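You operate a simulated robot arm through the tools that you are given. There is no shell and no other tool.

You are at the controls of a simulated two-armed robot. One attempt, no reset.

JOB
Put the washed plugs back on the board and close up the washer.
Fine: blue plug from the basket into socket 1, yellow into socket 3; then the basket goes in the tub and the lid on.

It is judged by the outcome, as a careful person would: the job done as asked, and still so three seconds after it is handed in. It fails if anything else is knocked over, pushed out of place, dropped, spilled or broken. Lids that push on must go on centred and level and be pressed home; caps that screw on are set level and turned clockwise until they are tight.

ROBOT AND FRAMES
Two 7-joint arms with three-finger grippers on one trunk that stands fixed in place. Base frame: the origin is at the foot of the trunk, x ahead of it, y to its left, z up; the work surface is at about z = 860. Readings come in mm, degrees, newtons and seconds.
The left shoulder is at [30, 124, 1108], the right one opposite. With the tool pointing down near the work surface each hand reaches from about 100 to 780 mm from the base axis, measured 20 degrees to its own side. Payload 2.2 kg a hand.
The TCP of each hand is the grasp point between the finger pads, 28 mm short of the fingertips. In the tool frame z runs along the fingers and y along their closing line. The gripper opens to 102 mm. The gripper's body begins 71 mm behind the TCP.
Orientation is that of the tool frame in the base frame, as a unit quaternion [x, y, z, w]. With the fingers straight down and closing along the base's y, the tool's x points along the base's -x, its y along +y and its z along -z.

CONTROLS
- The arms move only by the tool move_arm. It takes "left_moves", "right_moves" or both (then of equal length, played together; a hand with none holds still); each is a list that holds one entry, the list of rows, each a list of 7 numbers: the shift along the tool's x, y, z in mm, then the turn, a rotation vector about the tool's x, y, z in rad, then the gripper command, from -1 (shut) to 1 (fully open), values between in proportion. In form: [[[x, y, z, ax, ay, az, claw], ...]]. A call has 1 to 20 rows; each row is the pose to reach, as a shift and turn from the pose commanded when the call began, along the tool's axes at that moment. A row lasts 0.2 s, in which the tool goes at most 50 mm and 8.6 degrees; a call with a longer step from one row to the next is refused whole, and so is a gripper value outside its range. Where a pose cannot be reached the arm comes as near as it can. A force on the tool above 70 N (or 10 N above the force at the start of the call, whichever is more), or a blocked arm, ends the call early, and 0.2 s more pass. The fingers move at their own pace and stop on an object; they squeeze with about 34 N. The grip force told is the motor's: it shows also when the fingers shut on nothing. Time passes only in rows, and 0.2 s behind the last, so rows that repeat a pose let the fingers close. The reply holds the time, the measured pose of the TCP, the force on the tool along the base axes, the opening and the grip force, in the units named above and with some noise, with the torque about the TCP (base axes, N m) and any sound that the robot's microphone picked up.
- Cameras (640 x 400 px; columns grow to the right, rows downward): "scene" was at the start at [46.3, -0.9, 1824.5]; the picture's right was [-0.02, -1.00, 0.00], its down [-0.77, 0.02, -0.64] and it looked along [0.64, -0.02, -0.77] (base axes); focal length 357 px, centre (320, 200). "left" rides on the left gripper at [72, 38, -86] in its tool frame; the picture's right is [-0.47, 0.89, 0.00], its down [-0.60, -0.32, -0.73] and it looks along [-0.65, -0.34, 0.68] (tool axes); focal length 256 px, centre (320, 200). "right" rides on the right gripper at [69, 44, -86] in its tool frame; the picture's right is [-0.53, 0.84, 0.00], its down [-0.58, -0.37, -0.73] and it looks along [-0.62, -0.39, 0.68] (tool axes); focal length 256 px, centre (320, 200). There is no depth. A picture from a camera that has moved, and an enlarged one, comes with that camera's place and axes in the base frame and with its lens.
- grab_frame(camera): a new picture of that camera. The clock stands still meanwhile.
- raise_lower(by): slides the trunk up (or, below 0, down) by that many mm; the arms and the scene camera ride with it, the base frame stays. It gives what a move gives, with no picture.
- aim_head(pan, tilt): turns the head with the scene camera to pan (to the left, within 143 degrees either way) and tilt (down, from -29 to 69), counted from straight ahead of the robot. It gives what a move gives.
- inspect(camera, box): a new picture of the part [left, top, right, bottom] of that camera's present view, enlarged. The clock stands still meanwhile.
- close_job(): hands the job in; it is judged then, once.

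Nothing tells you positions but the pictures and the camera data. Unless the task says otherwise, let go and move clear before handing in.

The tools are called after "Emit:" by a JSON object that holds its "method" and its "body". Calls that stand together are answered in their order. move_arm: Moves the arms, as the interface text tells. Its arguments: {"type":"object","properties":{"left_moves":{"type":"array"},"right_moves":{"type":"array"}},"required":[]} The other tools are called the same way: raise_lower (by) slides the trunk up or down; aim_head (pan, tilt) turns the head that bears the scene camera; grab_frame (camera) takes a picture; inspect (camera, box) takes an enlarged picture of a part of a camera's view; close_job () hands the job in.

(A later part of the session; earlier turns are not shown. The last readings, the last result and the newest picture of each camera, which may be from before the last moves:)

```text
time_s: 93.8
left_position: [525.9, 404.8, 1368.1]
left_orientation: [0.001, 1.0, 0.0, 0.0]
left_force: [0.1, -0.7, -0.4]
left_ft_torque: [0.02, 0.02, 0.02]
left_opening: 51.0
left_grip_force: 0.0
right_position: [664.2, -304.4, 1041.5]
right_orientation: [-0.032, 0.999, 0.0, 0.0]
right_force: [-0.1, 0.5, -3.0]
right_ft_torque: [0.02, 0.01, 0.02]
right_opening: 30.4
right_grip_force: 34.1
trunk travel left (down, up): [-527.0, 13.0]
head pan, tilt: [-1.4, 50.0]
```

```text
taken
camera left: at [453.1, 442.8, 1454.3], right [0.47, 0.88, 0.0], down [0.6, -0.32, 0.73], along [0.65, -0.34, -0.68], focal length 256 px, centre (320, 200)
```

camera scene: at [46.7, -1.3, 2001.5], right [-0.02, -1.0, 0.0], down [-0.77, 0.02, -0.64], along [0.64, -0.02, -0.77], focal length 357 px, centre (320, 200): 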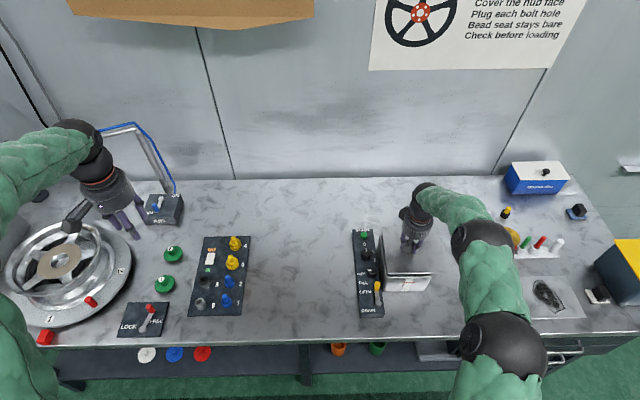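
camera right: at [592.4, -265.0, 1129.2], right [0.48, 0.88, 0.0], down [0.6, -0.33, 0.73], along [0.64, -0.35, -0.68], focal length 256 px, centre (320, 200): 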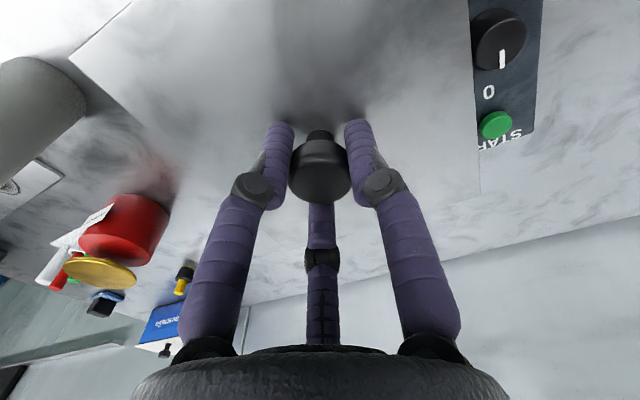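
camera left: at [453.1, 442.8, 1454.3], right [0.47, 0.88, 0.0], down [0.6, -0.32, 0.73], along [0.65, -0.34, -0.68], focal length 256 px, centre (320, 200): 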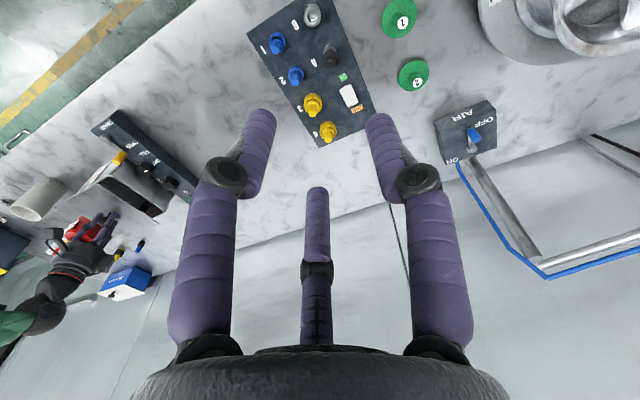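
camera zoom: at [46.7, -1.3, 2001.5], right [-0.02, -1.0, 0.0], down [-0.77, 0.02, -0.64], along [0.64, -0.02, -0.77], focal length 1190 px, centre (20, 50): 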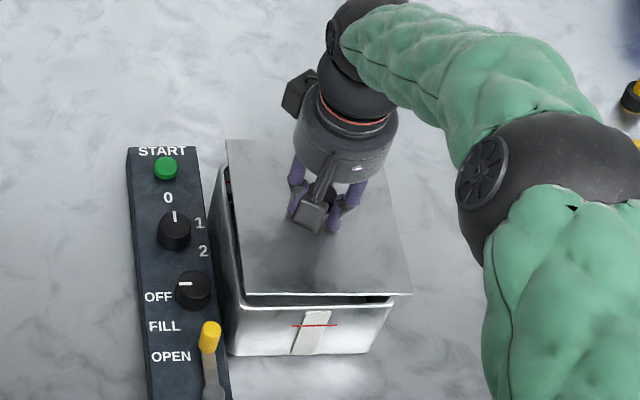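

Emit:
{"method": "inspect", "body": {"camera": "scene", "box": [370, 215, 400, 275]}}

Emit:
{"method": "inspect", "body": {"camera": "scene", "box": [375, 245, 440, 300]}}

Emit:
{"method": "inspect", "body": {"camera": "left", "box": [20, 100, 200, 280]}}

```text
6.67 times, centred on (385, 245) of scene
camera zoom: at [46.7, -1.3, 2001.5], right [-0.02, -1.0, 0.0], down [-0.77, 0.02, -0.64], along [0.64, -0.02, -0.77], focal length 2380 px, centre (-113, -100)
```

zoom: 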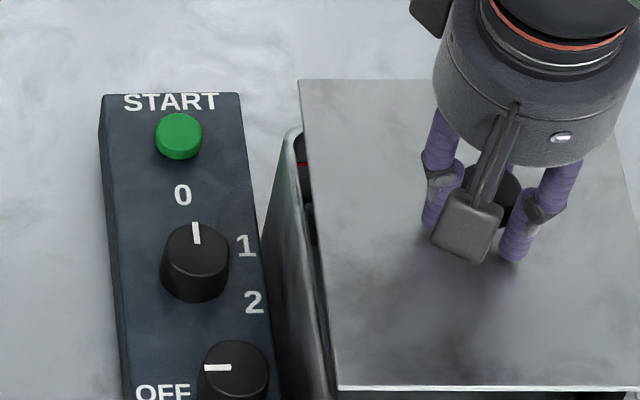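

```text
7.27 times, centred on (408, 272) of scene
camera zoom: at [46.7, -1.3, 2001.5], right [-0.02, -1.0, 0.0], down [-0.77, 0.02, -0.64], along [0.64, -0.02, -0.77], focal length 2596 px, centre (-316, -327)
```

zoom: 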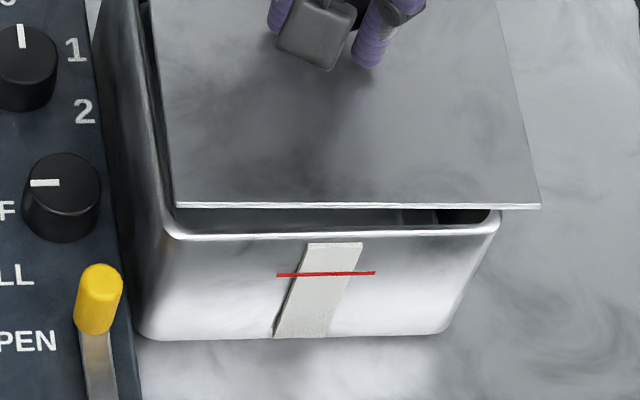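

```text
2.22 times, centred on (110, 190) of left
camera zoom: at [453.1, 442.8, 1454.3], right [0.47, 0.88, 0.0], down [0.6, -0.32, 0.73], along [0.65, -0.34, -0.68], focal length 569 px, centre (787, 222)
```

zoom: 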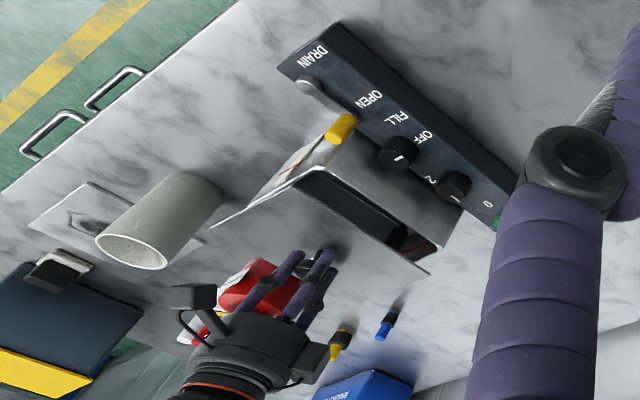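

Lid and tub agree within a millimetre or two, with about 1.7° of turn left. I'll trim that and lower closer to check again.

Emit:
{"method": "move_arm", "body": {"right_moves": [[[0, 0.5, 0, 0, 0, -0.015, -1], [0, 1, 0, 0, 0, -0.03, -1], [0, 1, 0, 0, 0, -0.03, -1], [0, 1, 0, 0, 0, -0.03, -1]]]}}

Emit:
{"method": "raise_lower", "body": {"by": -22}}

Emit:
{"method": "inspect", "body": {"camera": "scene", "box": [375, 240, 440, 295]}}

Emit:
{"method": "inspect", "body": {"camera": "scene", "box": [365, 195, 435, 260]}}

Emit:
{"method": "inspect", "body": {"camera": "left", "box": [60, 130, 180, 250]}}

```text
time_s: 94.8
left_position: [525.9, 405.3, 1367.8]
left_orientation: [0.001, 1.0, 0.0, 0.0]
left_force: [0.2, 1.4, -0.7]
left_ft_torque: [-0.01, -0.03, -0.01]
left_opening: 51.3
left_grip_force: 0.0
right_position: [665.5, -303.2, 1042.9]
right_orientation: [-0.046, 0.999, 0.001, 0.0]
right_force: [0.5, -1.0, -3.2]
right_ft_torque: [0.05, 0.01, 0.04]
right_opening: 30.1
right_grip_force: 34.0
trunk travel left (down, up): [-527.0, 13.0]
head pan, tilt: [-1.4, 50.0]
```

```text
time_s: 95.5
left_position: [526.1, 405.9, 1346.3]
left_orientation: [0.0, 1.0, 0.001, 0.0]
left_force: [0.0, 0.3, 0.4]
left_ft_torque: [-0.01, -0.04, -0.01]
left_opening: 51.2
left_grip_force: 0.2
right_position: [664.9, -303.2, 1022.0]
right_orientation: [-0.046, 0.999, 0.0, 0.0]
right_force: [0.0, 0.0, -2.4]
right_ft_torque: [0.03, 0.0, -0.01]
right_opening: 30.0
right_grip_force: 34.6
trunk travel left (down, up): [-505.0, 35.0]
head pan, tilt: [-1.4, 50.0]
```

```text
7.27 times, centred on (408, 268) of scene
camera zoom: at [46.3, -1.1, 1979.5], right [-0.02, -1.0, 0.0], down [-0.77, 0.02, -0.64], along [0.64, -0.02, -0.77], focal length 2596 px, centre (-316, -291)
```

zoom: 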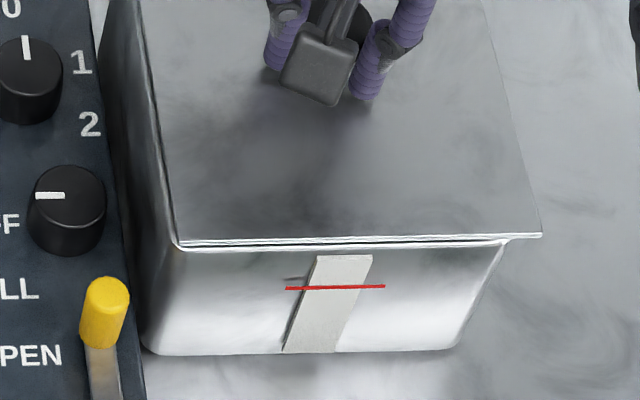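

```text
6.15 times, centred on (400, 228) of scene
camera zoom: at [46.3, -1.1, 1979.5], right [-0.02, -1.0, 0.0], down [-0.77, 0.02, -0.64], along [0.64, -0.02, -0.77], focal length 2197 px, centre (-172, 31)
```

zoom: 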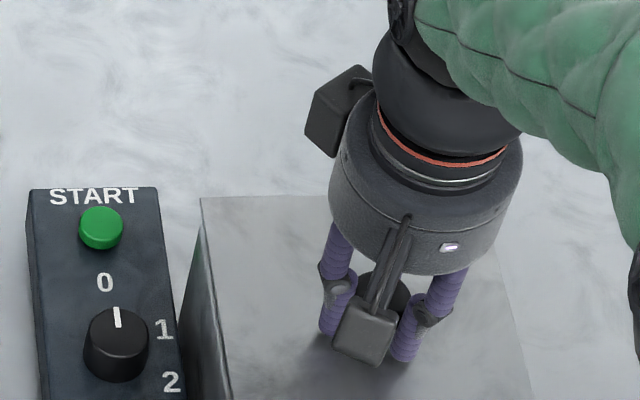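

```text
3.33 times, centred on (120, 190) of left
camera zoom: at [452.8, 443.0, 1432.4], right [0.47, 0.88, 0.0], down [0.6, -0.32, 0.73], along [0.65, -0.34, -0.68], focal length 853 px, centre (987, 233)
```

zoom: 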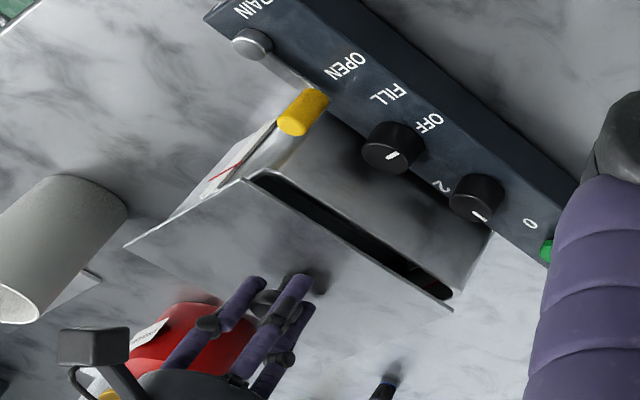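

Emit:
{"method": "inspect", "body": {"camera": "scene", "box": [385, 252, 405, 282]}}

Emit:
{"method": "inspect", "body": {"camera": "scene", "box": [415, 252, 440, 282]}}

Emit:
{"method": "inspect", "body": {"camera": "scene", "box": [370, 205, 400, 245]}}

```text
13.33 times, centred on (395, 267) of scene
camera zoom: at [46.3, -1.1, 1979.5], right [-0.02, -1.0, 0.0], down [-0.77, 0.02, -0.64], along [0.64, -0.02, -0.77], focal length 4759 px, centre (-680, -693)
```

zoom: 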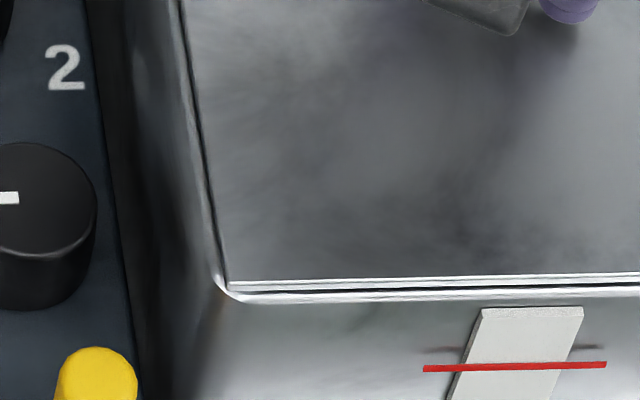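

```text
13.33 times, centred on (428, 267) of scene
camera zoom: at [46.3, -1.1, 1979.5], right [-0.02, -1.0, 0.0], down [-0.77, 0.02, -0.64], along [0.64, -0.02, -0.77], focal length 4759 px, centre (-1113, -693)
```

zoom: 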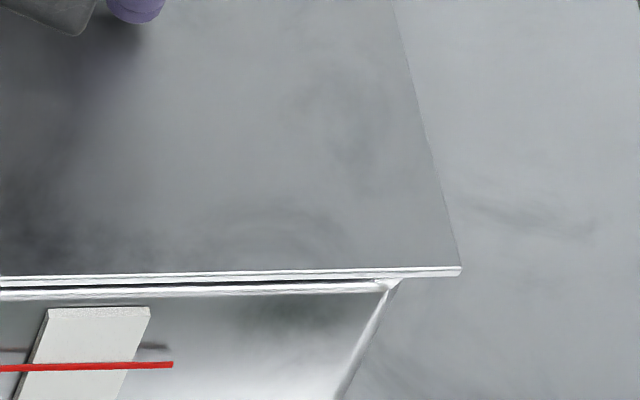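

```text
10.00 times, centred on (385, 225) of scene
camera zoom: at [46.3, -1.1, 1979.5], right [-0.02, -1.0, 0.0], down [-0.77, 0.02, -0.64], along [0.64, -0.02, -0.77], focal length 3570 px, centre (-330, -50)
```

zoom: 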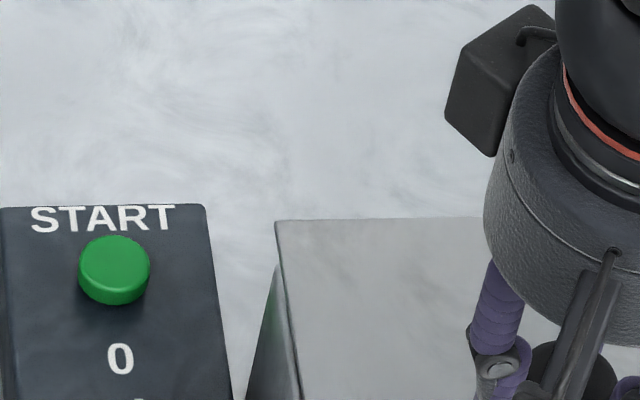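

Emit:
{"method": "move_arm", "body": {"right_moves": [[[0, 1.5, 0, 0, 0, 0, -1], [0, 1.5, 0, 0, 0, 0, -1], [0, 1.5, 0, 0, 0, 0, -1]]]}}

Emit:
{"method": "raise_lower", "body": {"by": -12}}

Emit:
{"method": "inspect", "body": {"camera": "scene", "box": [385, 247, 405, 277]}}

Emit:
{"method": "inspect", "body": {"camera": "scene", "box": [415, 247, 440, 277]}}

Emit:
{"method": "inspect", "body": {"camera": "left", "box": [60, 140, 180, 260]}}

```text
time_s: 96.3
left_position: [527.8, 405.3, 1346.3]
left_orientation: [0.001, 1.0, 0.0, 0.0]
left_force: [0.6, 0.2, 0.9]
left_ft_torque: [-0.01, 0.03, -0.03]
left_opening: 50.8
left_grip_force: 0.1
right_position: [664.8, -299.8, 1022.5]
right_orientation: [-0.046, 0.999, 0.001, -0.001]
right_force: [-0.7, 0.1, -3.3]
right_ft_torque: [-0.04, 0.04, -0.03]
right_opening: 30.1
right_grip_force: 33.9
trunk travel left (down, up): [-505.0, 35.0]
head pan, tilt: [-1.4, 50.0]
```

```text
time_s: 96.9
left_position: [527.8, 405.2, 1333.8]
left_orientation: [-0.001, 1.0, 0.0, 0.001]
left_force: [0.1, -0.3, 0.1]
left_ft_torque: [0.0, -0.01, 0.01]
left_opening: 50.9
left_grip_force: 0.0
right_position: [664.6, -301.0, 1009.0]
right_orientation: [-0.046, 0.999, 0.0, 0.0]
right_force: [0.0, -0.9, -2.4]
right_ft_torque: [0.01, 0.01, 0.01]
right_opening: 30.1
right_grip_force: 33.8
trunk travel left (down, up): [-493.0, 47.0]
head pan, tilt: [-1.4, 50.0]
```

```text
13.33 times, centred on (395, 262) of scene
camera zoom: at [46.6, -1.0, 1967.5], right [-0.02, -1.0, 0.0], down [-0.77, 0.02, -0.64], along [0.64, -0.02, -0.77], focal length 4759 px, centre (-680, -627)
```

zoom: 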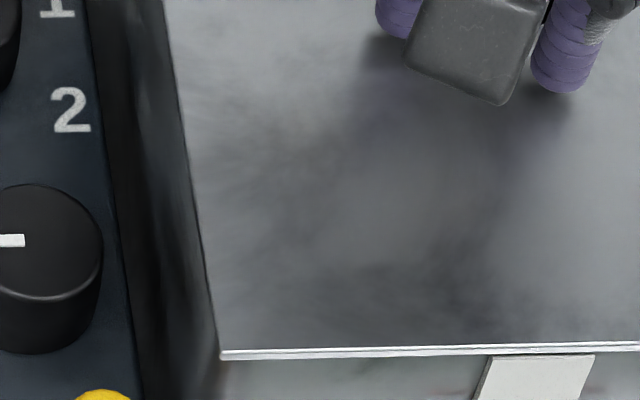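

```text
13.33 times, centred on (428, 262) of scene
camera zoom: at [46.6, -1.0, 1967.5], right [-0.02, -1.0, 0.0], down [-0.77, 0.02, -0.64], along [0.64, -0.02, -0.77], focal length 4759 px, centre (-1113, -627)
```

zoom: 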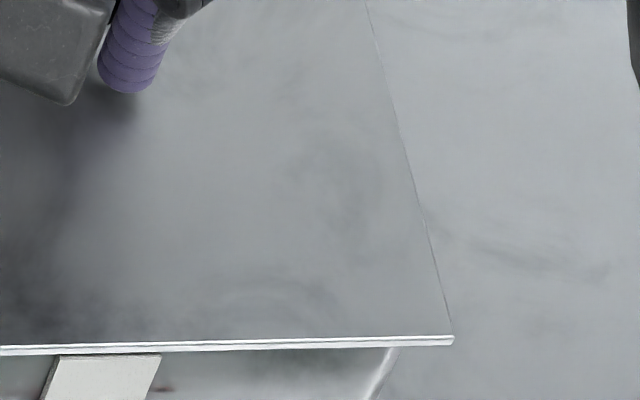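

```text
3.33 times, centred on (120, 200) of left
camera zoom: at [453.0, 443.1, 1420.2], right [0.47, 0.89, 0.0], down [0.6, -0.32, 0.73], along [0.65, -0.34, -0.68], focal length 853 px, centre (987, 200)
```

zoom: 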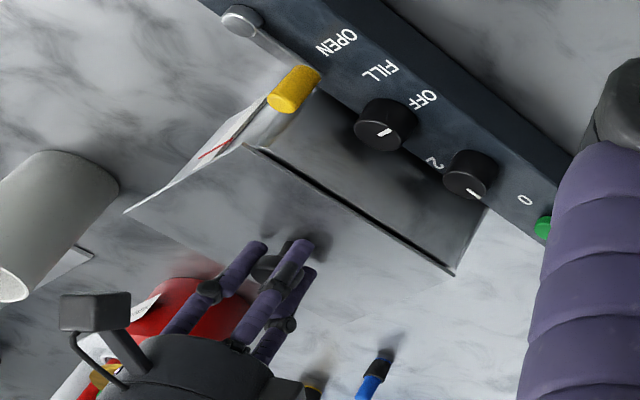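

Now nearly touching; the overhang looks about 3 mm left, 5 mm right. I'll shift 1 mm and lower gently until contact.

Emit:
{"method": "move_arm", "body": {"right_moves": [[[-0.7, 1, 0, 0, 0, 0, -1], [-0.7, 1, 0, 0, 0, 0, -1]]]}}

Emit:
{"method": "raise_lower", "body": {"by": -4}}

Emit:
{"method": "raise_lower", "body": {"by": -3}}

```text
time_s: 97.5
left_position: [527.2, 405.2, 1333.9]
left_orientation: [0.0, 1.0, 0.0, -0.001]
left_force: [0.4, -0.4, 0.0]
left_ft_torque: [0.0, 0.0, -0.01]
left_opening: 50.9
left_grip_force: 0.0
right_position: [664.9, -300.2, 1009.4]
right_orientation: [-0.047, 0.999, 0.001, 0.0]
right_force: [-0.6, 0.0, -2.3]
right_ft_torque: [-0.03, 0.01, -0.01]
right_opening: 30.3
right_grip_force: 33.7
trunk travel left (down, up): [-493.0, 47.0]
head pan, tilt: [-1.4, 50.0]
```

```text
time_s: 98.0
left_position: [526.4, 406.3, 1329.8]
left_orientation: [0.0, 1.0, -0.001, 0.0]
left_force: [-0.3, -0.4, 0.2]
left_ft_torque: [-0.03, -0.04, 0.02]
left_opening: 51.0
left_grip_force: 0.1
right_position: [666.2, -299.8, 1007.5]
right_orientation: [-0.046, 0.999, 0.0, 0.001]
right_force: [1.2, 0.9, 6.9]
right_ft_torque: [-0.23, 0.67, 0.01]
right_opening: 30.1
right_grip_force: 33.4
trunk travel left (down, up): [-489.0, 51.0]
head pan, tilt: [-1.4, 50.0]
```

```text
time_s: 98.5
left_position: [524.7, 406.2, 1327.8]
left_orientation: [0.0, 1.0, 0.001, 0.0]
left_force: [0.5, -0.7, 0.7]
left_ft_torque: [0.01, -0.01, 0.0]
left_opening: 50.8
left_grip_force: 0.1
right_position: [665.5, -299.9, 1005.6]
right_orientation: [-0.046, 0.999, -0.001, 0.003]
right_force: [1.7, 0.0, 17.6]
right_ft_torque: [-0.13, -0.17, 0.02]
right_opening: 30.1
right_grip_force: 33.8
trunk travel left (down, up): [-486.0, 54.0]
head pan, tilt: [-1.4, 50.0]
```

Emit:
{"method": "inspect", "body": {"camera": "scene", "box": [380, 250, 440, 290]}}

Emit:
{"method": "inspect", "body": {"camera": "left", "box": [70, 150, 170, 250]}}

Emit:
{"method": "grab_frame", "body": {"camera": "right"}}

Emit:
{"method": "inspect", "body": {"camera": "scene", "box": [365, 190, 455, 290]}}

```text
10.00 times, centred on (410, 270) of scene
camera zoom: at [44.3, 0.1, 1960.7], right [-0.02, -1.0, 0.0], down [-0.77, 0.02, -0.64], along [0.64, -0.02, -0.77], focal length 3570 px, centre (-580, -500)
```

zoom: 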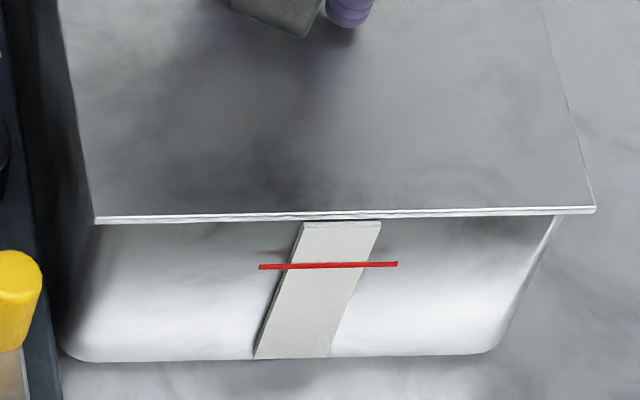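

```text
4.00 times, centred on (120, 200) of left
camera zoom: at [451.4, 443.9, 1413.7], right [0.47, 0.89, 0.0], down [0.6, -0.32, 0.73], along [0.65, -0.34, -0.68], focal length 1024 px, centre (1120, 200)
```

zoom: 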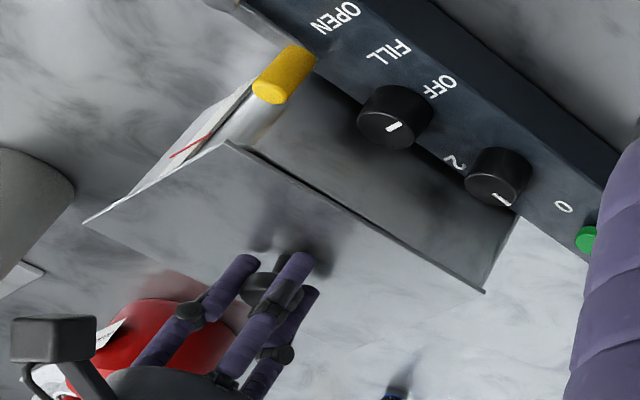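

```text
taken
camera right: at [592.6, -261.7, 1092.3], right [0.45, 0.89, 0.0], down [0.6, -0.31, 0.74], along [0.66, -0.33, -0.68], focal length 256 px, centre (320, 200)
```

right: 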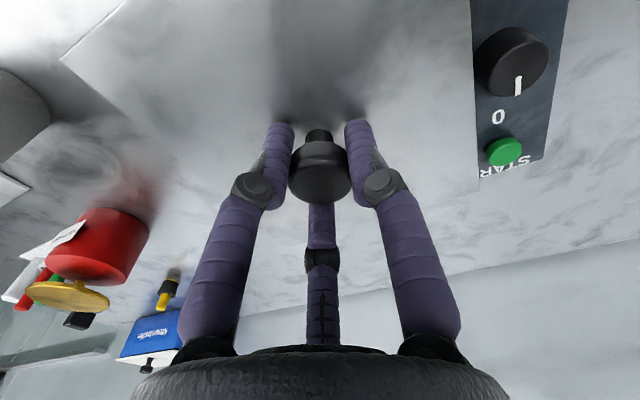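

```text
4.00 times, centred on (410, 240) of scene
camera zoom: at [44.3, 0.1, 1960.7], right [-0.02, -1.0, 0.0], down [-0.77, 0.02, -0.64], along [0.64, -0.02, -0.77], focal length 1428 px, centre (-40, 40)
```

zoom: 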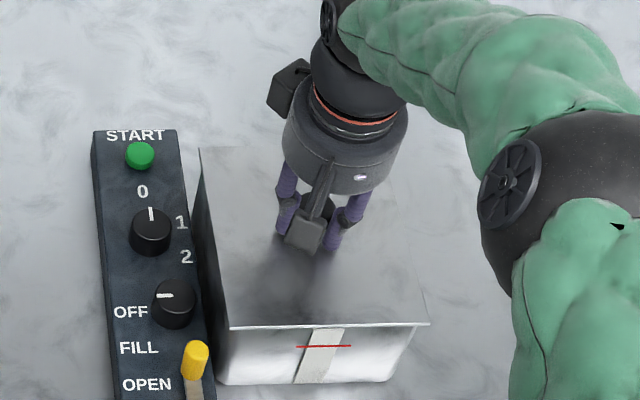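

Emit:
{"method": "inspect", "body": {"camera": "left", "box": [120, 180, 160, 230]}}

Emit:
{"method": "inspect", "body": {"camera": "scene", "box": [384, 262, 404, 278]}}

Emit:
{"method": "inspect", "body": {"camera": "scene", "box": [422, 262, 442, 278]}}

Emit:
{"method": "inspect", "body": {"camera": "left", "box": [85, 175, 125, 215]}}

```text
8.00 times, centred on (140, 205) of left
camera zoom: at [451.4, 443.9, 1413.7], right [0.47, 0.89, 0.0], down [0.6, -0.32, 0.73], along [0.65, -0.34, -0.68], focal length 2048 px, centre (1760, 160)
```

zoom: 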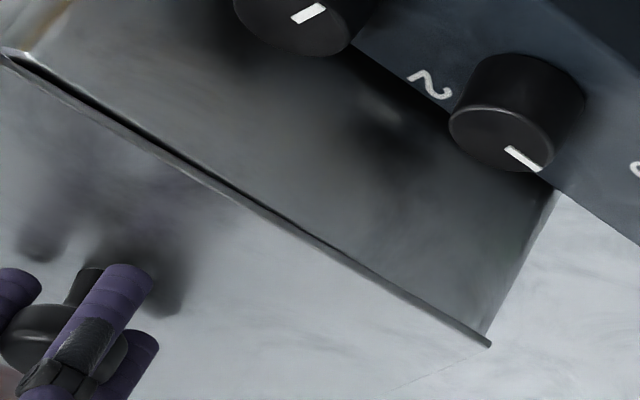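

```text
16.00 times, centred on (394, 270) of scene
camera zoom: at [44.3, 0.1, 1960.7], right [-0.02, -1.0, 0.0], down [-0.77, 0.02, -0.64], along [0.64, -0.02, -0.77], focal length 5711 px, centre (-864, -920)
```

zoom: 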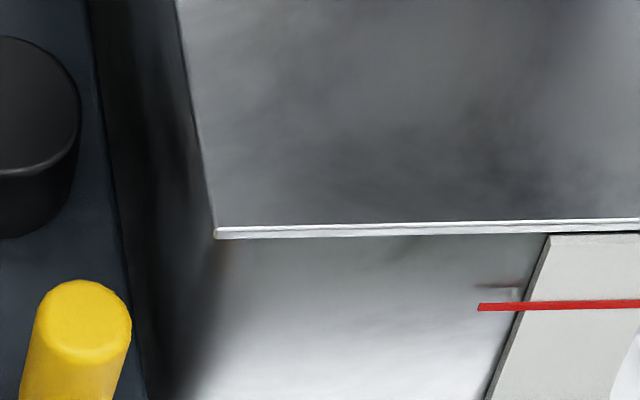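

```text
16.00 times, centred on (432, 270) of scene
camera zoom: at [44.3, 0.1, 1960.7], right [-0.02, -1.0, 0.0], down [-0.77, 0.02, -0.64], along [0.64, -0.02, -0.77], focal length 5711 px, centre (-1472, -920)
```

zoom: 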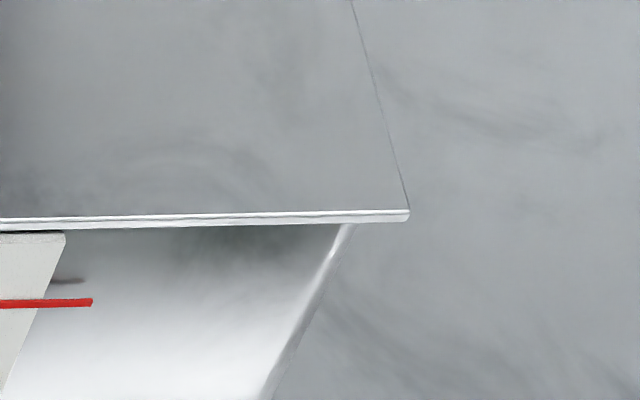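

```text
10.00 times, centred on (105, 195) of left
camera zoom: at [451.4, 443.9, 1413.7], right [0.47, 0.89, 0.0], down [0.6, -0.32, 0.73], along [0.65, -0.34, -0.68], focal length 2560 px, centre (2470, 250)
```

zoom: 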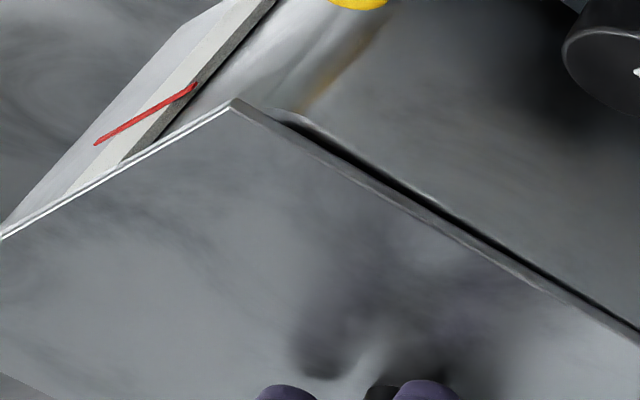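

The left-hand view shows a dark gap that narrows toward the back, so the lid has an inner lip that is riding on the front rim. I'll lift a few millimetres, shift about 1.5 mm back (+x), and try again.

Emit:
{"method": "raise_lower", "body": {"by": 9}}

Emit:
{"method": "move_arm", "body": {"right_moves": [[[-1.5, 0, 0, 0, 0, 0, -1], [-1.5, 0, 0, 0, 0, 0, -1]]]}}

Emit:
{"method": "inspect", "body": {"camera": "left", "box": [85, 165, 165, 245]}}

Emit:
{"method": "inspect", "body": {"camera": "scene", "box": [380, 250, 440, 290]}}

```text
time_s: 99.1
left_position: [527.4, 405.3, 1335.5]
left_orientation: [0.001, 1.0, 0.0, 0.0]
left_force: [-1.0, -0.3, 0.3]
left_ft_torque: [-0.01, -0.01, 0.0]
left_opening: 50.8
left_grip_force: 0.0
right_position: [662.1, -297.8, 1009.6]
right_orientation: [-0.046, 0.999, 0.0, -0.002]
right_force: [-0.2, 0.5, -3.0]
right_ft_torque: [0.0, -0.04, 0.02]
right_opening: 30.4
right_grip_force: 34.0
trunk travel left (down, up): [-495.0, 45.0]
head pan, tilt: [-1.4, 50.0]
```

```text
time_s: 99.7
left_position: [526.6, 404.5, 1336.0]
left_orientation: [0.0, 1.0, 0.001, 0.0]
left_force: [0.9, -0.2, -0.7]
left_ft_torque: [-0.03, 0.0, -0.02]
left_opening: 50.8
left_grip_force: 0.1
right_position: [666.5, -299.7, 1010.3]
right_orientation: [-0.046, 0.999, -0.001, 0.0]
right_force: [-0.9, 0.1, -2.8]
right_ft_torque: [0.01, 0.03, -0.02]
right_opening: 30.1
right_grip_force: 33.8
trunk travel left (down, up): [-495.0, 45.0]
head pan, tilt: [-1.4, 50.0]
```

```text
5.00 times, centred on (125, 205) of left
camera zoom: at [453.0, 443.2, 1422.2], right [0.47, 0.88, 0.0], down [0.6, -0.32, 0.73], along [0.65, -0.34, -0.68], focal length 1280 px, centre (1295, 175)
```

zoom: 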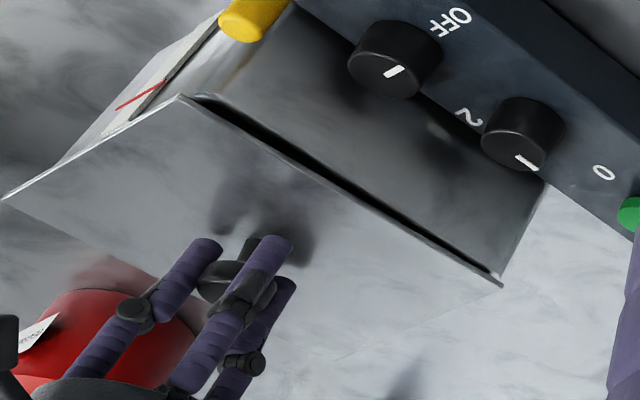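

```text
10.00 times, centred on (410, 270) of scene
camera zoom: at [46.6, -0.9, 1969.5], right [-0.02, -1.0, 0.0], down [-0.77, 0.02, -0.64], along [0.64, -0.02, -0.77], focal length 3570 px, centre (-580, -500)
```

zoom: 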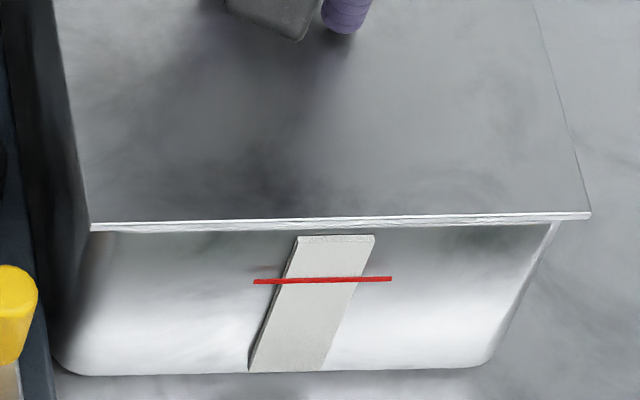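

Emit:
{"method": "raise_lower", "body": {"by": -5}}

Emit:
{"method": "raise_lower", "body": {"by": -3}}

Emit:
{"method": "inspect", "body": {"camera": "left", "box": [85, 165, 165, 245]}}

```text
time_s: 100.3
left_position: [526.1, 404.9, 1331.5]
left_orientation: [0.001, 1.0, 0.0, 0.0]
left_force: [0.0, 0.2, 0.6]
left_ft_torque: [-0.01, -0.01, -0.03]
left_opening: 50.9
left_grip_force: 0.0
right_position: [666.7, -300.2, 1007.0]
right_orientation: [-0.046, 0.999, 0.0, -0.001]
right_force: [-0.2, 0.6, -2.5]
right_ft_torque: [0.0, 0.0, -0.03]
right_opening: 30.2
right_grip_force: 34.0
trunk travel left (down, up): [-490.0, 50.0]
head pan, tilt: [-1.4, 50.0]
```

```text
time_s: 100.8
left_position: [526.6, 406.2, 1327.5]
left_orientation: [0.001, 1.0, -0.001, 0.0]
left_force: [-0.4, -0.6, -0.4]
left_ft_torque: [-0.02, -0.01, 0.01]
left_opening: 51.3
left_grip_force: 0.0
right_position: [665.3, -299.5, 1006.9]
right_orientation: [-0.047, 0.999, 0.0, 0.001]
right_force: [-2.3, 1.1, 7.9]
right_ft_torque: [-0.12, 0.12, -0.05]
right_opening: 30.2
right_grip_force: 33.8
trunk travel left (down, up): [-487.0, 53.0]
head pan, tilt: [-1.4, 50.0]
```

```text
5.00 times, centred on (125, 205) of left
camera zoom: at [451.9, 443.4, 1414.6], right [0.47, 0.88, 0.0], down [0.6, -0.32, 0.73], along [0.65, -0.34, -0.68], focal length 1280 px, centre (1295, 175)
```

zoom: 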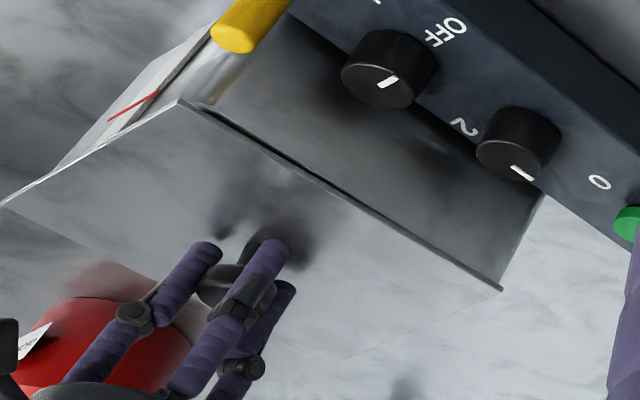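

The lid rests on its lip again without dropping in. I'll lift it slightly clear and bring the left hand round as a side camera, so I can see the lip and rim edge-on.

Emit:
{"method": "raise_lower", "body": {"by": 12}}

Emit:
{"method": "move_arm", "body": {"left_moves": [[[0, -15, 10, 0, 0, 0.1357, 0.3], [0, -40, 30, 0, 0, 0.2714, 0.6], [0, -70, 55, 0, 0, 0.4071, 1], [-10, -100, 80, 0, 0, 0.5428, 1], [-20, -130, 105, 0, 0, 0.6785, 1], [-30, -160, 130, 0, 0, 0.8142, 1], [-40, -190, 150, 0, 0, 0.9499, 1], [-50, -220, 160, 0, 0, 1.0856, 1], [-50, -220, 160, 0, 0, 1.0856, 1]]]}}

Emit:
{"method": "grab_frame", "body": {"camera": "scene"}}

```text
time_s: 101.4
left_position: [525.3, 406.2, 1340.1]
left_orientation: [0.0, 1.0, 0.0, 0.0]
left_force: [0.1, 0.1, 0.2]
left_ft_torque: [-0.04, 0.0, 0.01]
left_opening: 51.0
left_grip_force: 0.1
right_position: [665.8, -299.1, 1015.1]
right_orientation: [-0.046, 0.999, 0.0, 0.0]
right_force: [-0.1, -0.1, -2.8]
right_ft_torque: [0.0, -0.04, 0.02]
right_opening: 30.4
right_grip_force: 33.8
trunk travel left (down, up): [-499.0, 41.0]
head pan, tilt: [-1.4, 50.0]
```

```text
time_s: 103.4
left_position: [575.7, 183.8, 1179.8]
left_orientation: [0.517, 0.856, 0.0, 0.0]
left_force: [0.1, 0.4, -0.1]
left_ft_torque: [-0.05, 0.0, 0.01]
left_opening: 101.8
left_grip_force: 0.1
right_position: [666.0, -299.2, 1017.2]
right_orientation: [-0.046, 0.999, -0.001, 0.0]
right_force: [1.0, -0.3, -2.6]
right_ft_torque: [-0.03, -0.03, 0.02]
right_opening: 30.1
right_grip_force: 33.7
trunk travel left (down, up): [-499.0, 41.0]
head pan, tilt: [-1.4, 50.0]
```

```text
taken
camera scene: at [46.0, -0.1, 1973.5], right [-0.02, -1.0, 0.0], down [-0.77, 0.02, -0.64], along [0.64, -0.02, -0.77], focal length 357 px, centre (320, 200)
```

scene: 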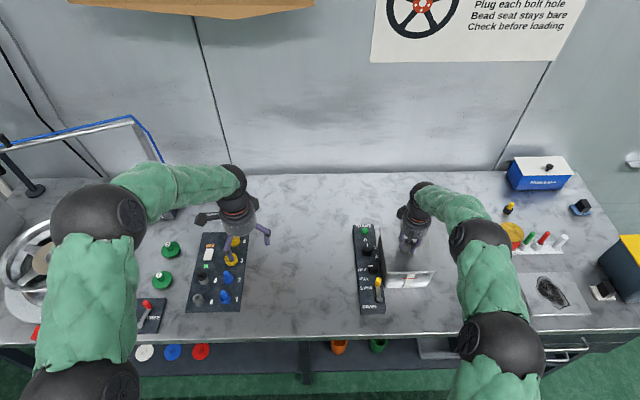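

Emit:
{"method": "move_arm", "body": {"left_moves": [[[-20.8, 0.9, 20, 0.061, -0.1158, 0, 1], [-41.6, 1.8, 40, 0.1221, -0.2316, 0, 1], [-62.5, 2.7, 60, 0.1832, -0.3474, 0, 1], [-83.3, 3.6, 80, 0.2442, -0.4632, 0, 1], [-104.1, 4.4, 100, 0.3053, -0.579, 0, 1], [-125, 5.3, 120, 0.3663, -0.6948, 0, 1], [-145.8, 6.2, 140, 0.4274, -0.8106, 0, 1], [-166.6, 7.1, 160, 0.4884, -0.9264, 0, 1], [-166.6, 7.1, 160, 0.4884, -0.9264, 0, 1]]]}}

Emit:
{"method": "grab_frame", "body": {"camera": "left"}}

Emit:
{"method": "grab_frame", "body": {"camera": "scene"}}

```text
time_s: 105.4
left_position: [658.6, 42.3, 1016.1]
left_orientation: [0.448, 0.74, -0.43, 0.259]
left_force: [0.0, 0.2, -0.6]
left_ft_torque: [0.01, -0.01, 0.01]
left_opening: 101.8
left_grip_force: 0.2
right_position: [666.5, -299.6, 1015.9]
right_orientation: [-0.047, 0.999, 0.0, 0.0]
right_force: [-0.1, 0.1, -3.0]
right_ft_torque: [0.0, -0.01, -0.01]
right_opening: 30.2
right_grip_force: 33.9
trunk travel left (down, up): [-499.0, 41.0]
head pan, tilt: [-1.4, 50.0]
```

```text
taken
camera left: at [656.9, 157.6, 989.4], right [1.0, 0.0, 0.0], down [0.0, 0.29, 0.96], along [0.0, -0.96, 0.29], focal length 256 px, centre (320, 200)
```

left: 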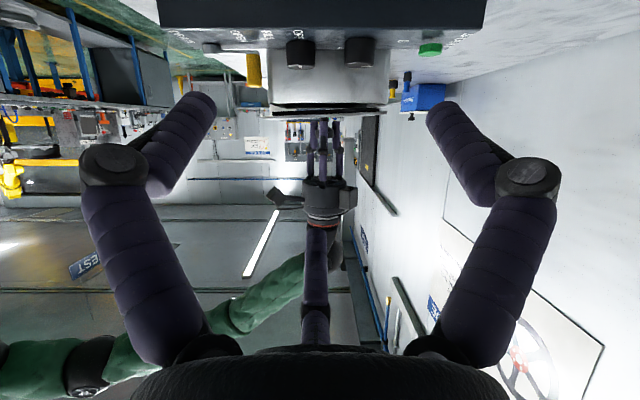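

```text
taken
camera scene: at [45.6, -0.9, 1973.6], right [-0.02, -1.0, 0.0], down [-0.77, 0.02, -0.64], along [0.64, -0.02, -0.77], focal length 357 px, centre (320, 200)
```

scene: 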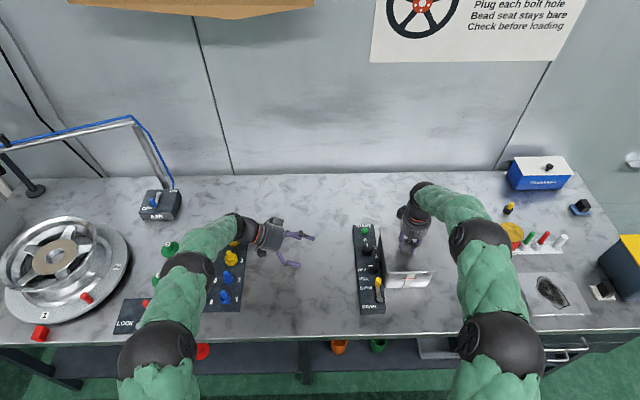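

Excellent: the left camera now looks edge-on at tub and lid. Enlarging that.

Emit:
{"method": "inspect", "body": {"camera": "left", "box": [260, 60, 400, 150]}}

Emit:
{"method": "inspect", "body": {"camera": "left", "box": [260, 95, 330, 125]}}

Emit:
{"method": "inspect", "body": {"camera": "left", "box": [330, 95, 400, 125]}}

```text
4.44 times, centred on (330, 105) of left
camera zoom: at [656.9, 157.6, 989.4], right [1.0, 0.0, 0.0], down [0.0, 0.29, 0.96], along [0.0, -0.96, 0.29], focal length 1138 px, centre (276, 622)
```

zoom: 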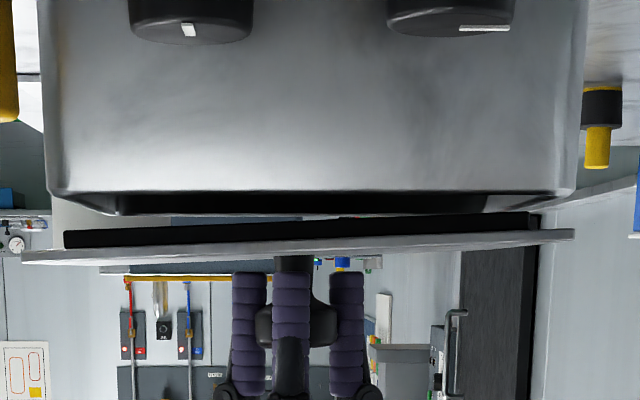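

```text
9.14 times, centred on (295, 110) of left
camera zoom: at [656.9, 157.6, 989.4], right [1.0, 0.0, 0.0], down [0.0, 0.29, 0.96], along [0.0, -0.96, 0.29], focal length 2340 px, centre (549, 1023)
```

zoom: 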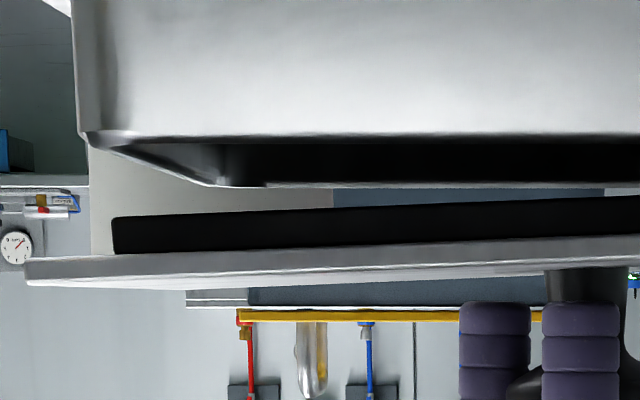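

```text
9.14 times, centred on (365, 110) of left
camera zoom: at [656.9, 157.6, 989.4], right [1.0, 0.0, 0.0], down [0.0, 0.29, 0.96], along [0.0, -0.96, 0.29], focal length 2340 px, centre (-91, 1023)
```

zoom: 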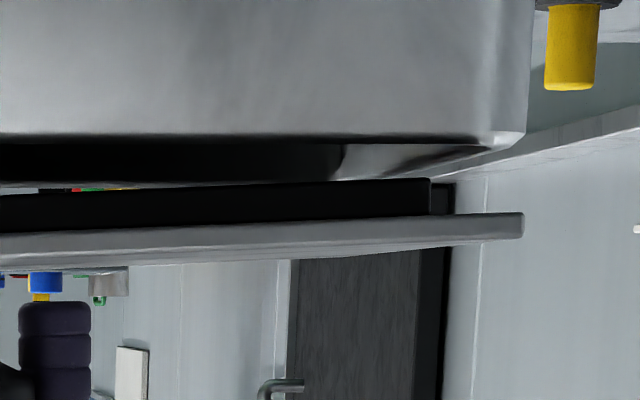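

Very informative: the lid has a black lip about 10 mm deep, the lid is pitched about 2° nose-up in the grip, and it sits roughly 4 mm too far forward. I'll correct the pitch and shift it back, then look again.

Emit:
{"method": "move_arm", "body": {"right_moves": [[[-1.5, 0.3, 0, 0.0015, -0.0175, 0, -1], [-3.2, 0.6, 0, 0.0033, -0.0349, 0, -1], [-3.2, 0.6, 0, 0.0033, -0.0349, 0, -1], [-3.2, 0.6, 0, 0.0033, -0.0349, 0, -1]]]}}

Emit:
{"method": "inspect", "body": {"camera": "left", "box": [260, 60, 400, 150]}}

Emit:
{"method": "inspect", "body": {"camera": "left", "box": [260, 95, 330, 125]}}

Emit:
{"method": "inspect", "body": {"camera": "left", "box": [330, 95, 400, 125]}}

```text
time_s: 106.4
left_position: [658.7, 42.5, 1016.1]
left_orientation: [0.448, 0.741, -0.428, 0.259]
left_force: [0.2, 0.1, 0.7]
left_ft_torque: [0.0, 0.0, -0.03]
left_opening: 101.8
left_grip_force: 0.0
right_position: [669.1, -298.7, 1015.8]
right_orientation: [-0.046, 0.999, 0.001, 0.018]
right_force: [0.0, -0.3, -3.0]
right_ft_torque: [-0.01, 0.01, -0.02]
right_opening: 30.4
right_grip_force: 33.8
trunk travel left (down, up): [-499.0, 41.0]
head pan, tilt: [-1.4, 50.0]
```

```text
4.44 times, centred on (330, 105) of left
camera zoom: at [657.2, 157.6, 989.2], right [1.0, 0.0, 0.0], down [0.0, 0.29, 0.96], along [0.0, -0.96, 0.29], focal length 1138 px, centre (276, 622)
```

zoom: 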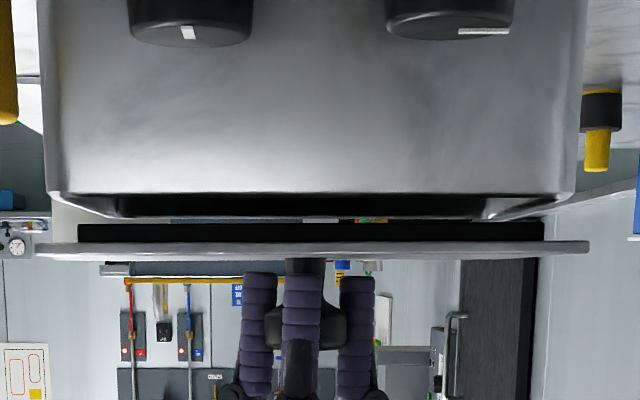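

```text
9.14 times, centred on (295, 110) of left
camera zoom: at [657.2, 157.6, 989.2], right [1.0, 0.0, 0.0], down [0.0, 0.29, 0.96], along [0.0, -0.96, 0.29], focal length 2340 px, centre (549, 1023)
```

zoom: 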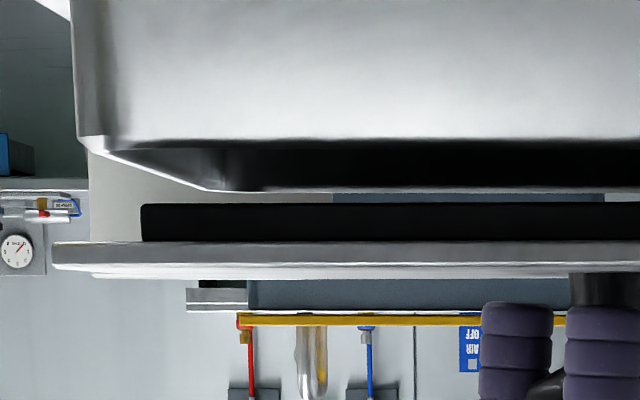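

```text
9.14 times, centred on (365, 110) of left
camera zoom: at [657.2, 157.6, 989.2], right [1.0, 0.0, 0.0], down [0.0, 0.29, 0.96], along [0.0, -0.96, 0.29], focal length 2340 px, centre (-91, 1023)
```

zoom: 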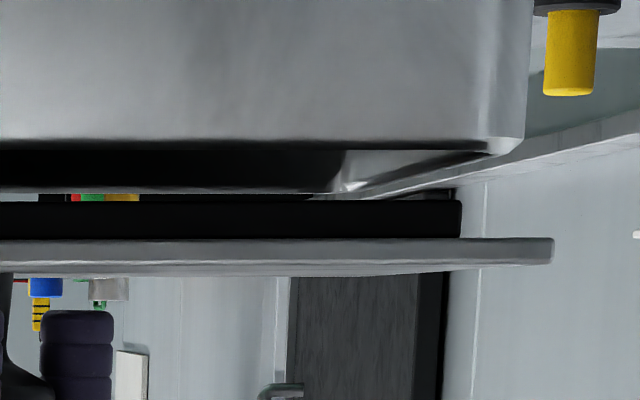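

Lid is now level to within about 0.3° and centred front to back. Next I'll verify left–right centring from the head camera.

Emit:
{"method": "inspect", "body": {"camera": "scene", "box": [382, 250, 406, 280]}}

Emit:
{"method": "inspect", "body": {"camera": "scene", "box": [416, 250, 440, 280]}}

Emit:
{"method": "inspect", "body": {"camera": "scene", "box": [370, 210, 400, 250]}}

```text
13.33 times, centred on (394, 265) of scene
camera zoom: at [46.5, -1.1, 1973.5], right [-0.02, -1.0, 0.0], down [-0.77, 0.02, -0.64], along [0.64, -0.02, -0.77], focal length 4759 px, centre (-667, -667)
```

zoom: 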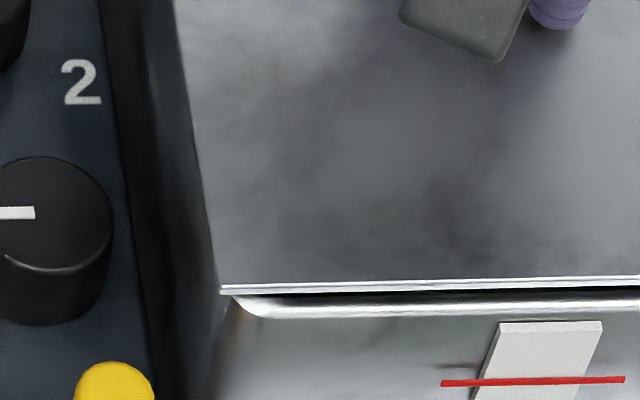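

```text
13.33 times, centred on (428, 265) of scene
camera zoom: at [46.5, -1.1, 1973.5], right [-0.02, -1.0, 0.0], down [-0.77, 0.02, -0.64], along [0.64, -0.02, -0.77], focal length 4759 px, centre (-1120, -667)
```

zoom: 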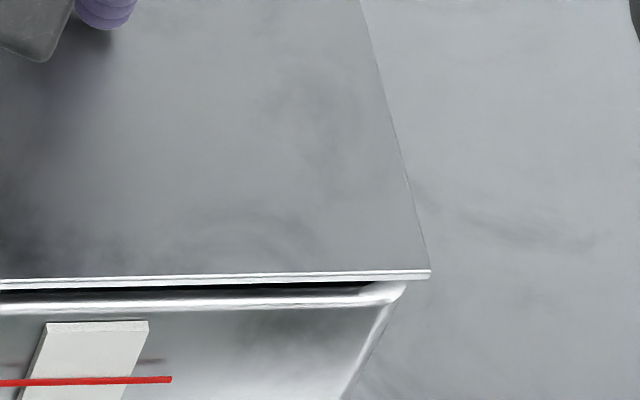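

```text
10.00 times, centred on (385, 230) of scene
camera zoom: at [46.5, -1.1, 1973.5], right [-0.02, -1.0, 0.0], down [-0.77, 0.02, -0.64], along [0.64, -0.02, -0.77], focal length 3570 px, centre (-330, -100)
```

zoom: 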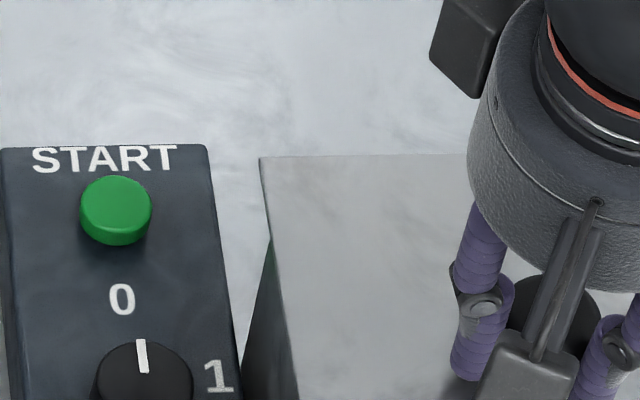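

The lid should move about 3 mm to the right to be centred. I'll apply that with a last touch of pitch, then lower slowly.

Emit:
{"method": "move_arm", "body": {"right_moves": [[[0.1, -1.5, 0, 0, -0.002, 0, -1], [0.3, -3, 0, 0, -0.004, 0, -1], [0.3, -3, 0, 0, -0.004, 0, -1]]]}}

Emit:
{"method": "raise_lower", "body": {"by": -7}}

Emit:
{"method": "inspect", "body": {"camera": "left", "box": [260, 60, 400, 150]}}

Emit:
{"method": "inspect", "body": {"camera": "scene", "box": [380, 250, 440, 290]}}

```text
time_s: 107.2
left_position: [658.7, 42.0, 1017.3]
left_orientation: [0.448, 0.741, -0.428, 0.259]
left_force: [0.6, -0.3, -0.4]
left_ft_torque: [0.03, 0.01, 0.02]
left_opening: 102.2
left_grip_force: 0.1
right_position: [669.3, -301.2, 1017.6]
right_orientation: [-0.046, 0.999, 0.0, 0.02]
right_force: [-0.5, -0.6, -2.7]
right_ft_torque: [0.0, -0.02, -0.01]
right_opening: 30.2
right_grip_force: 33.9
trunk travel left (down, up): [-499.0, 41.0]
head pan, tilt: [-1.4, 50.0]
```

```text
time_s: 107.8
left_position: [658.2, 42.8, 1009.4]
left_orientation: [0.448, 0.741, -0.429, 0.258]
left_force: [-0.1, 0.6, -0.1]
left_ft_torque: [0.02, 0.01, 0.02]
left_opening: 102.0
left_grip_force: 0.1
right_position: [669.6, -301.6, 1010.0]
right_orientation: [-0.046, 0.999, -0.001, 0.02]
right_force: [0.2, 0.1, -2.5]
right_ft_torque: [-0.03, 0.01, -0.03]
right_opening: 30.3
right_grip_force: 33.7
trunk travel left (down, up): [-492.0, 48.0]
head pan, tilt: [-1.4, 50.0]
```

```text
4.44 times, centred on (330, 105) of left
camera zoom: at [657.3, 157.6, 982.0], right [1.0, 0.0, 0.0], down [0.0, 0.29, 0.96], along [0.0, -0.96, 0.29], focal length 1138 px, centre (276, 622)
```

zoom: 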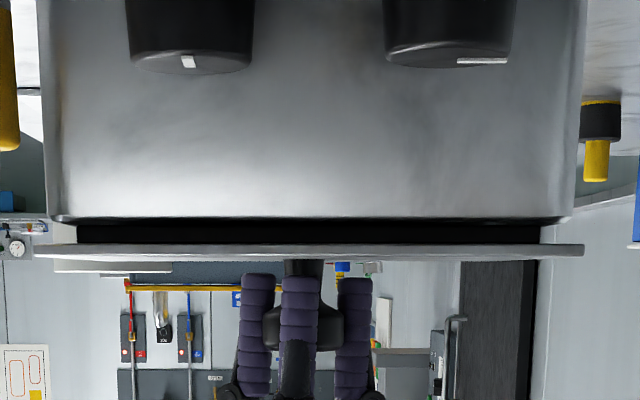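

```text
10.00 times, centred on (410, 270) of scene
camera zoom: at [46.8, -1.2, 1966.5], right [-0.02, -1.0, 0.0], down [-0.77, 0.02, -0.64], along [0.64, -0.02, -0.77], focal length 3570 px, centre (-580, -500)
```

zoom: 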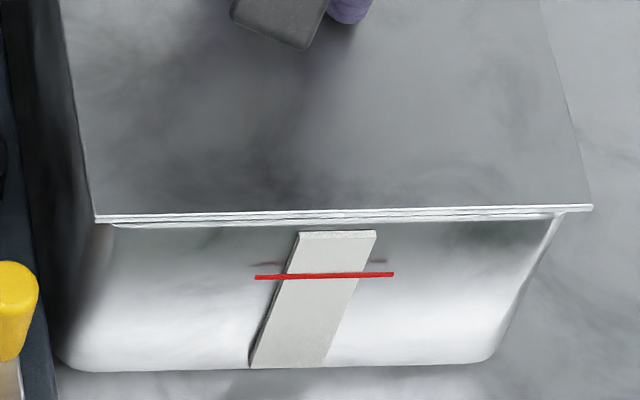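

Emit:
{"method": "raise_lower", "body": {"by": -4}}

Emit:
{"method": "raise_lower", "body": {"by": -3}}

Emit:
{"method": "inspect", "body": {"camera": "left", "box": [260, 60, 400, 150]}}

```text
time_s: 108.3
left_position: [659.5, 42.9, 1005.9]
left_orientation: [0.447, 0.742, -0.428, 0.259]
left_force: [-0.4, 0.4, 0.2]
left_ft_torque: [0.01, -0.02, 0.0]
left_opening: 101.9
left_grip_force: 0.0
right_position: [667.6, -300.7, 1004.2]
right_orientation: [-0.045, 0.999, 0.0, 0.019]
right_force: [0.2, 0.2, -3.3]
right_ft_torque: [0.0, -0.02, 0.0]
right_opening: 30.3
right_grip_force: 33.6
trunk travel left (down, up): [-488.0, 52.0]
head pan, tilt: [-1.4, 50.0]
```

```text
time_s: 108.8
left_position: [658.8, 41.8, 1002.2]
left_orientation: [0.448, 0.742, -0.428, 0.259]
left_force: [-0.6, 0.7, -0.4]
left_ft_torque: [0.04, 0.03, -0.01]
left_opening: 102.3
left_grip_force: 0.0
right_position: [669.8, -302.1, 1002.6]
right_orientation: [-0.046, 0.999, 0.0, 0.02]
right_force: [-0.4, 0.7, -1.7]
right_ft_torque: [-0.04, -0.07, 0.05]
right_opening: 30.1
right_grip_force: 34.1
trunk travel left (down, up): [-485.0, 55.0]
head pan, tilt: [-1.4, 50.0]
```

```text
4.44 times, centred on (330, 105) of left
camera zoom: at [657.2, 157.6, 975.2], right [1.0, 0.0, 0.0], down [0.0, 0.29, 0.96], along [0.0, -0.96, 0.29], focal length 1138 px, centre (276, 622)
```

zoom: 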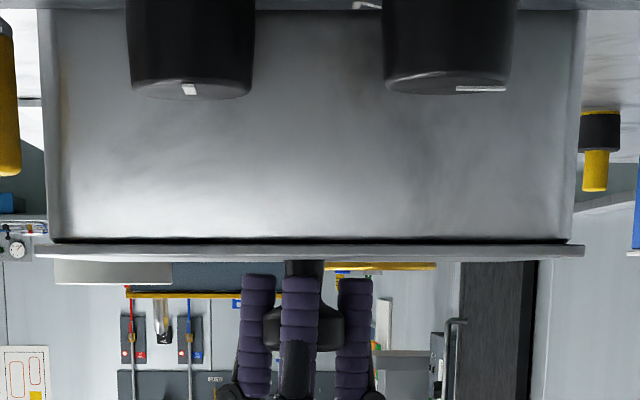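

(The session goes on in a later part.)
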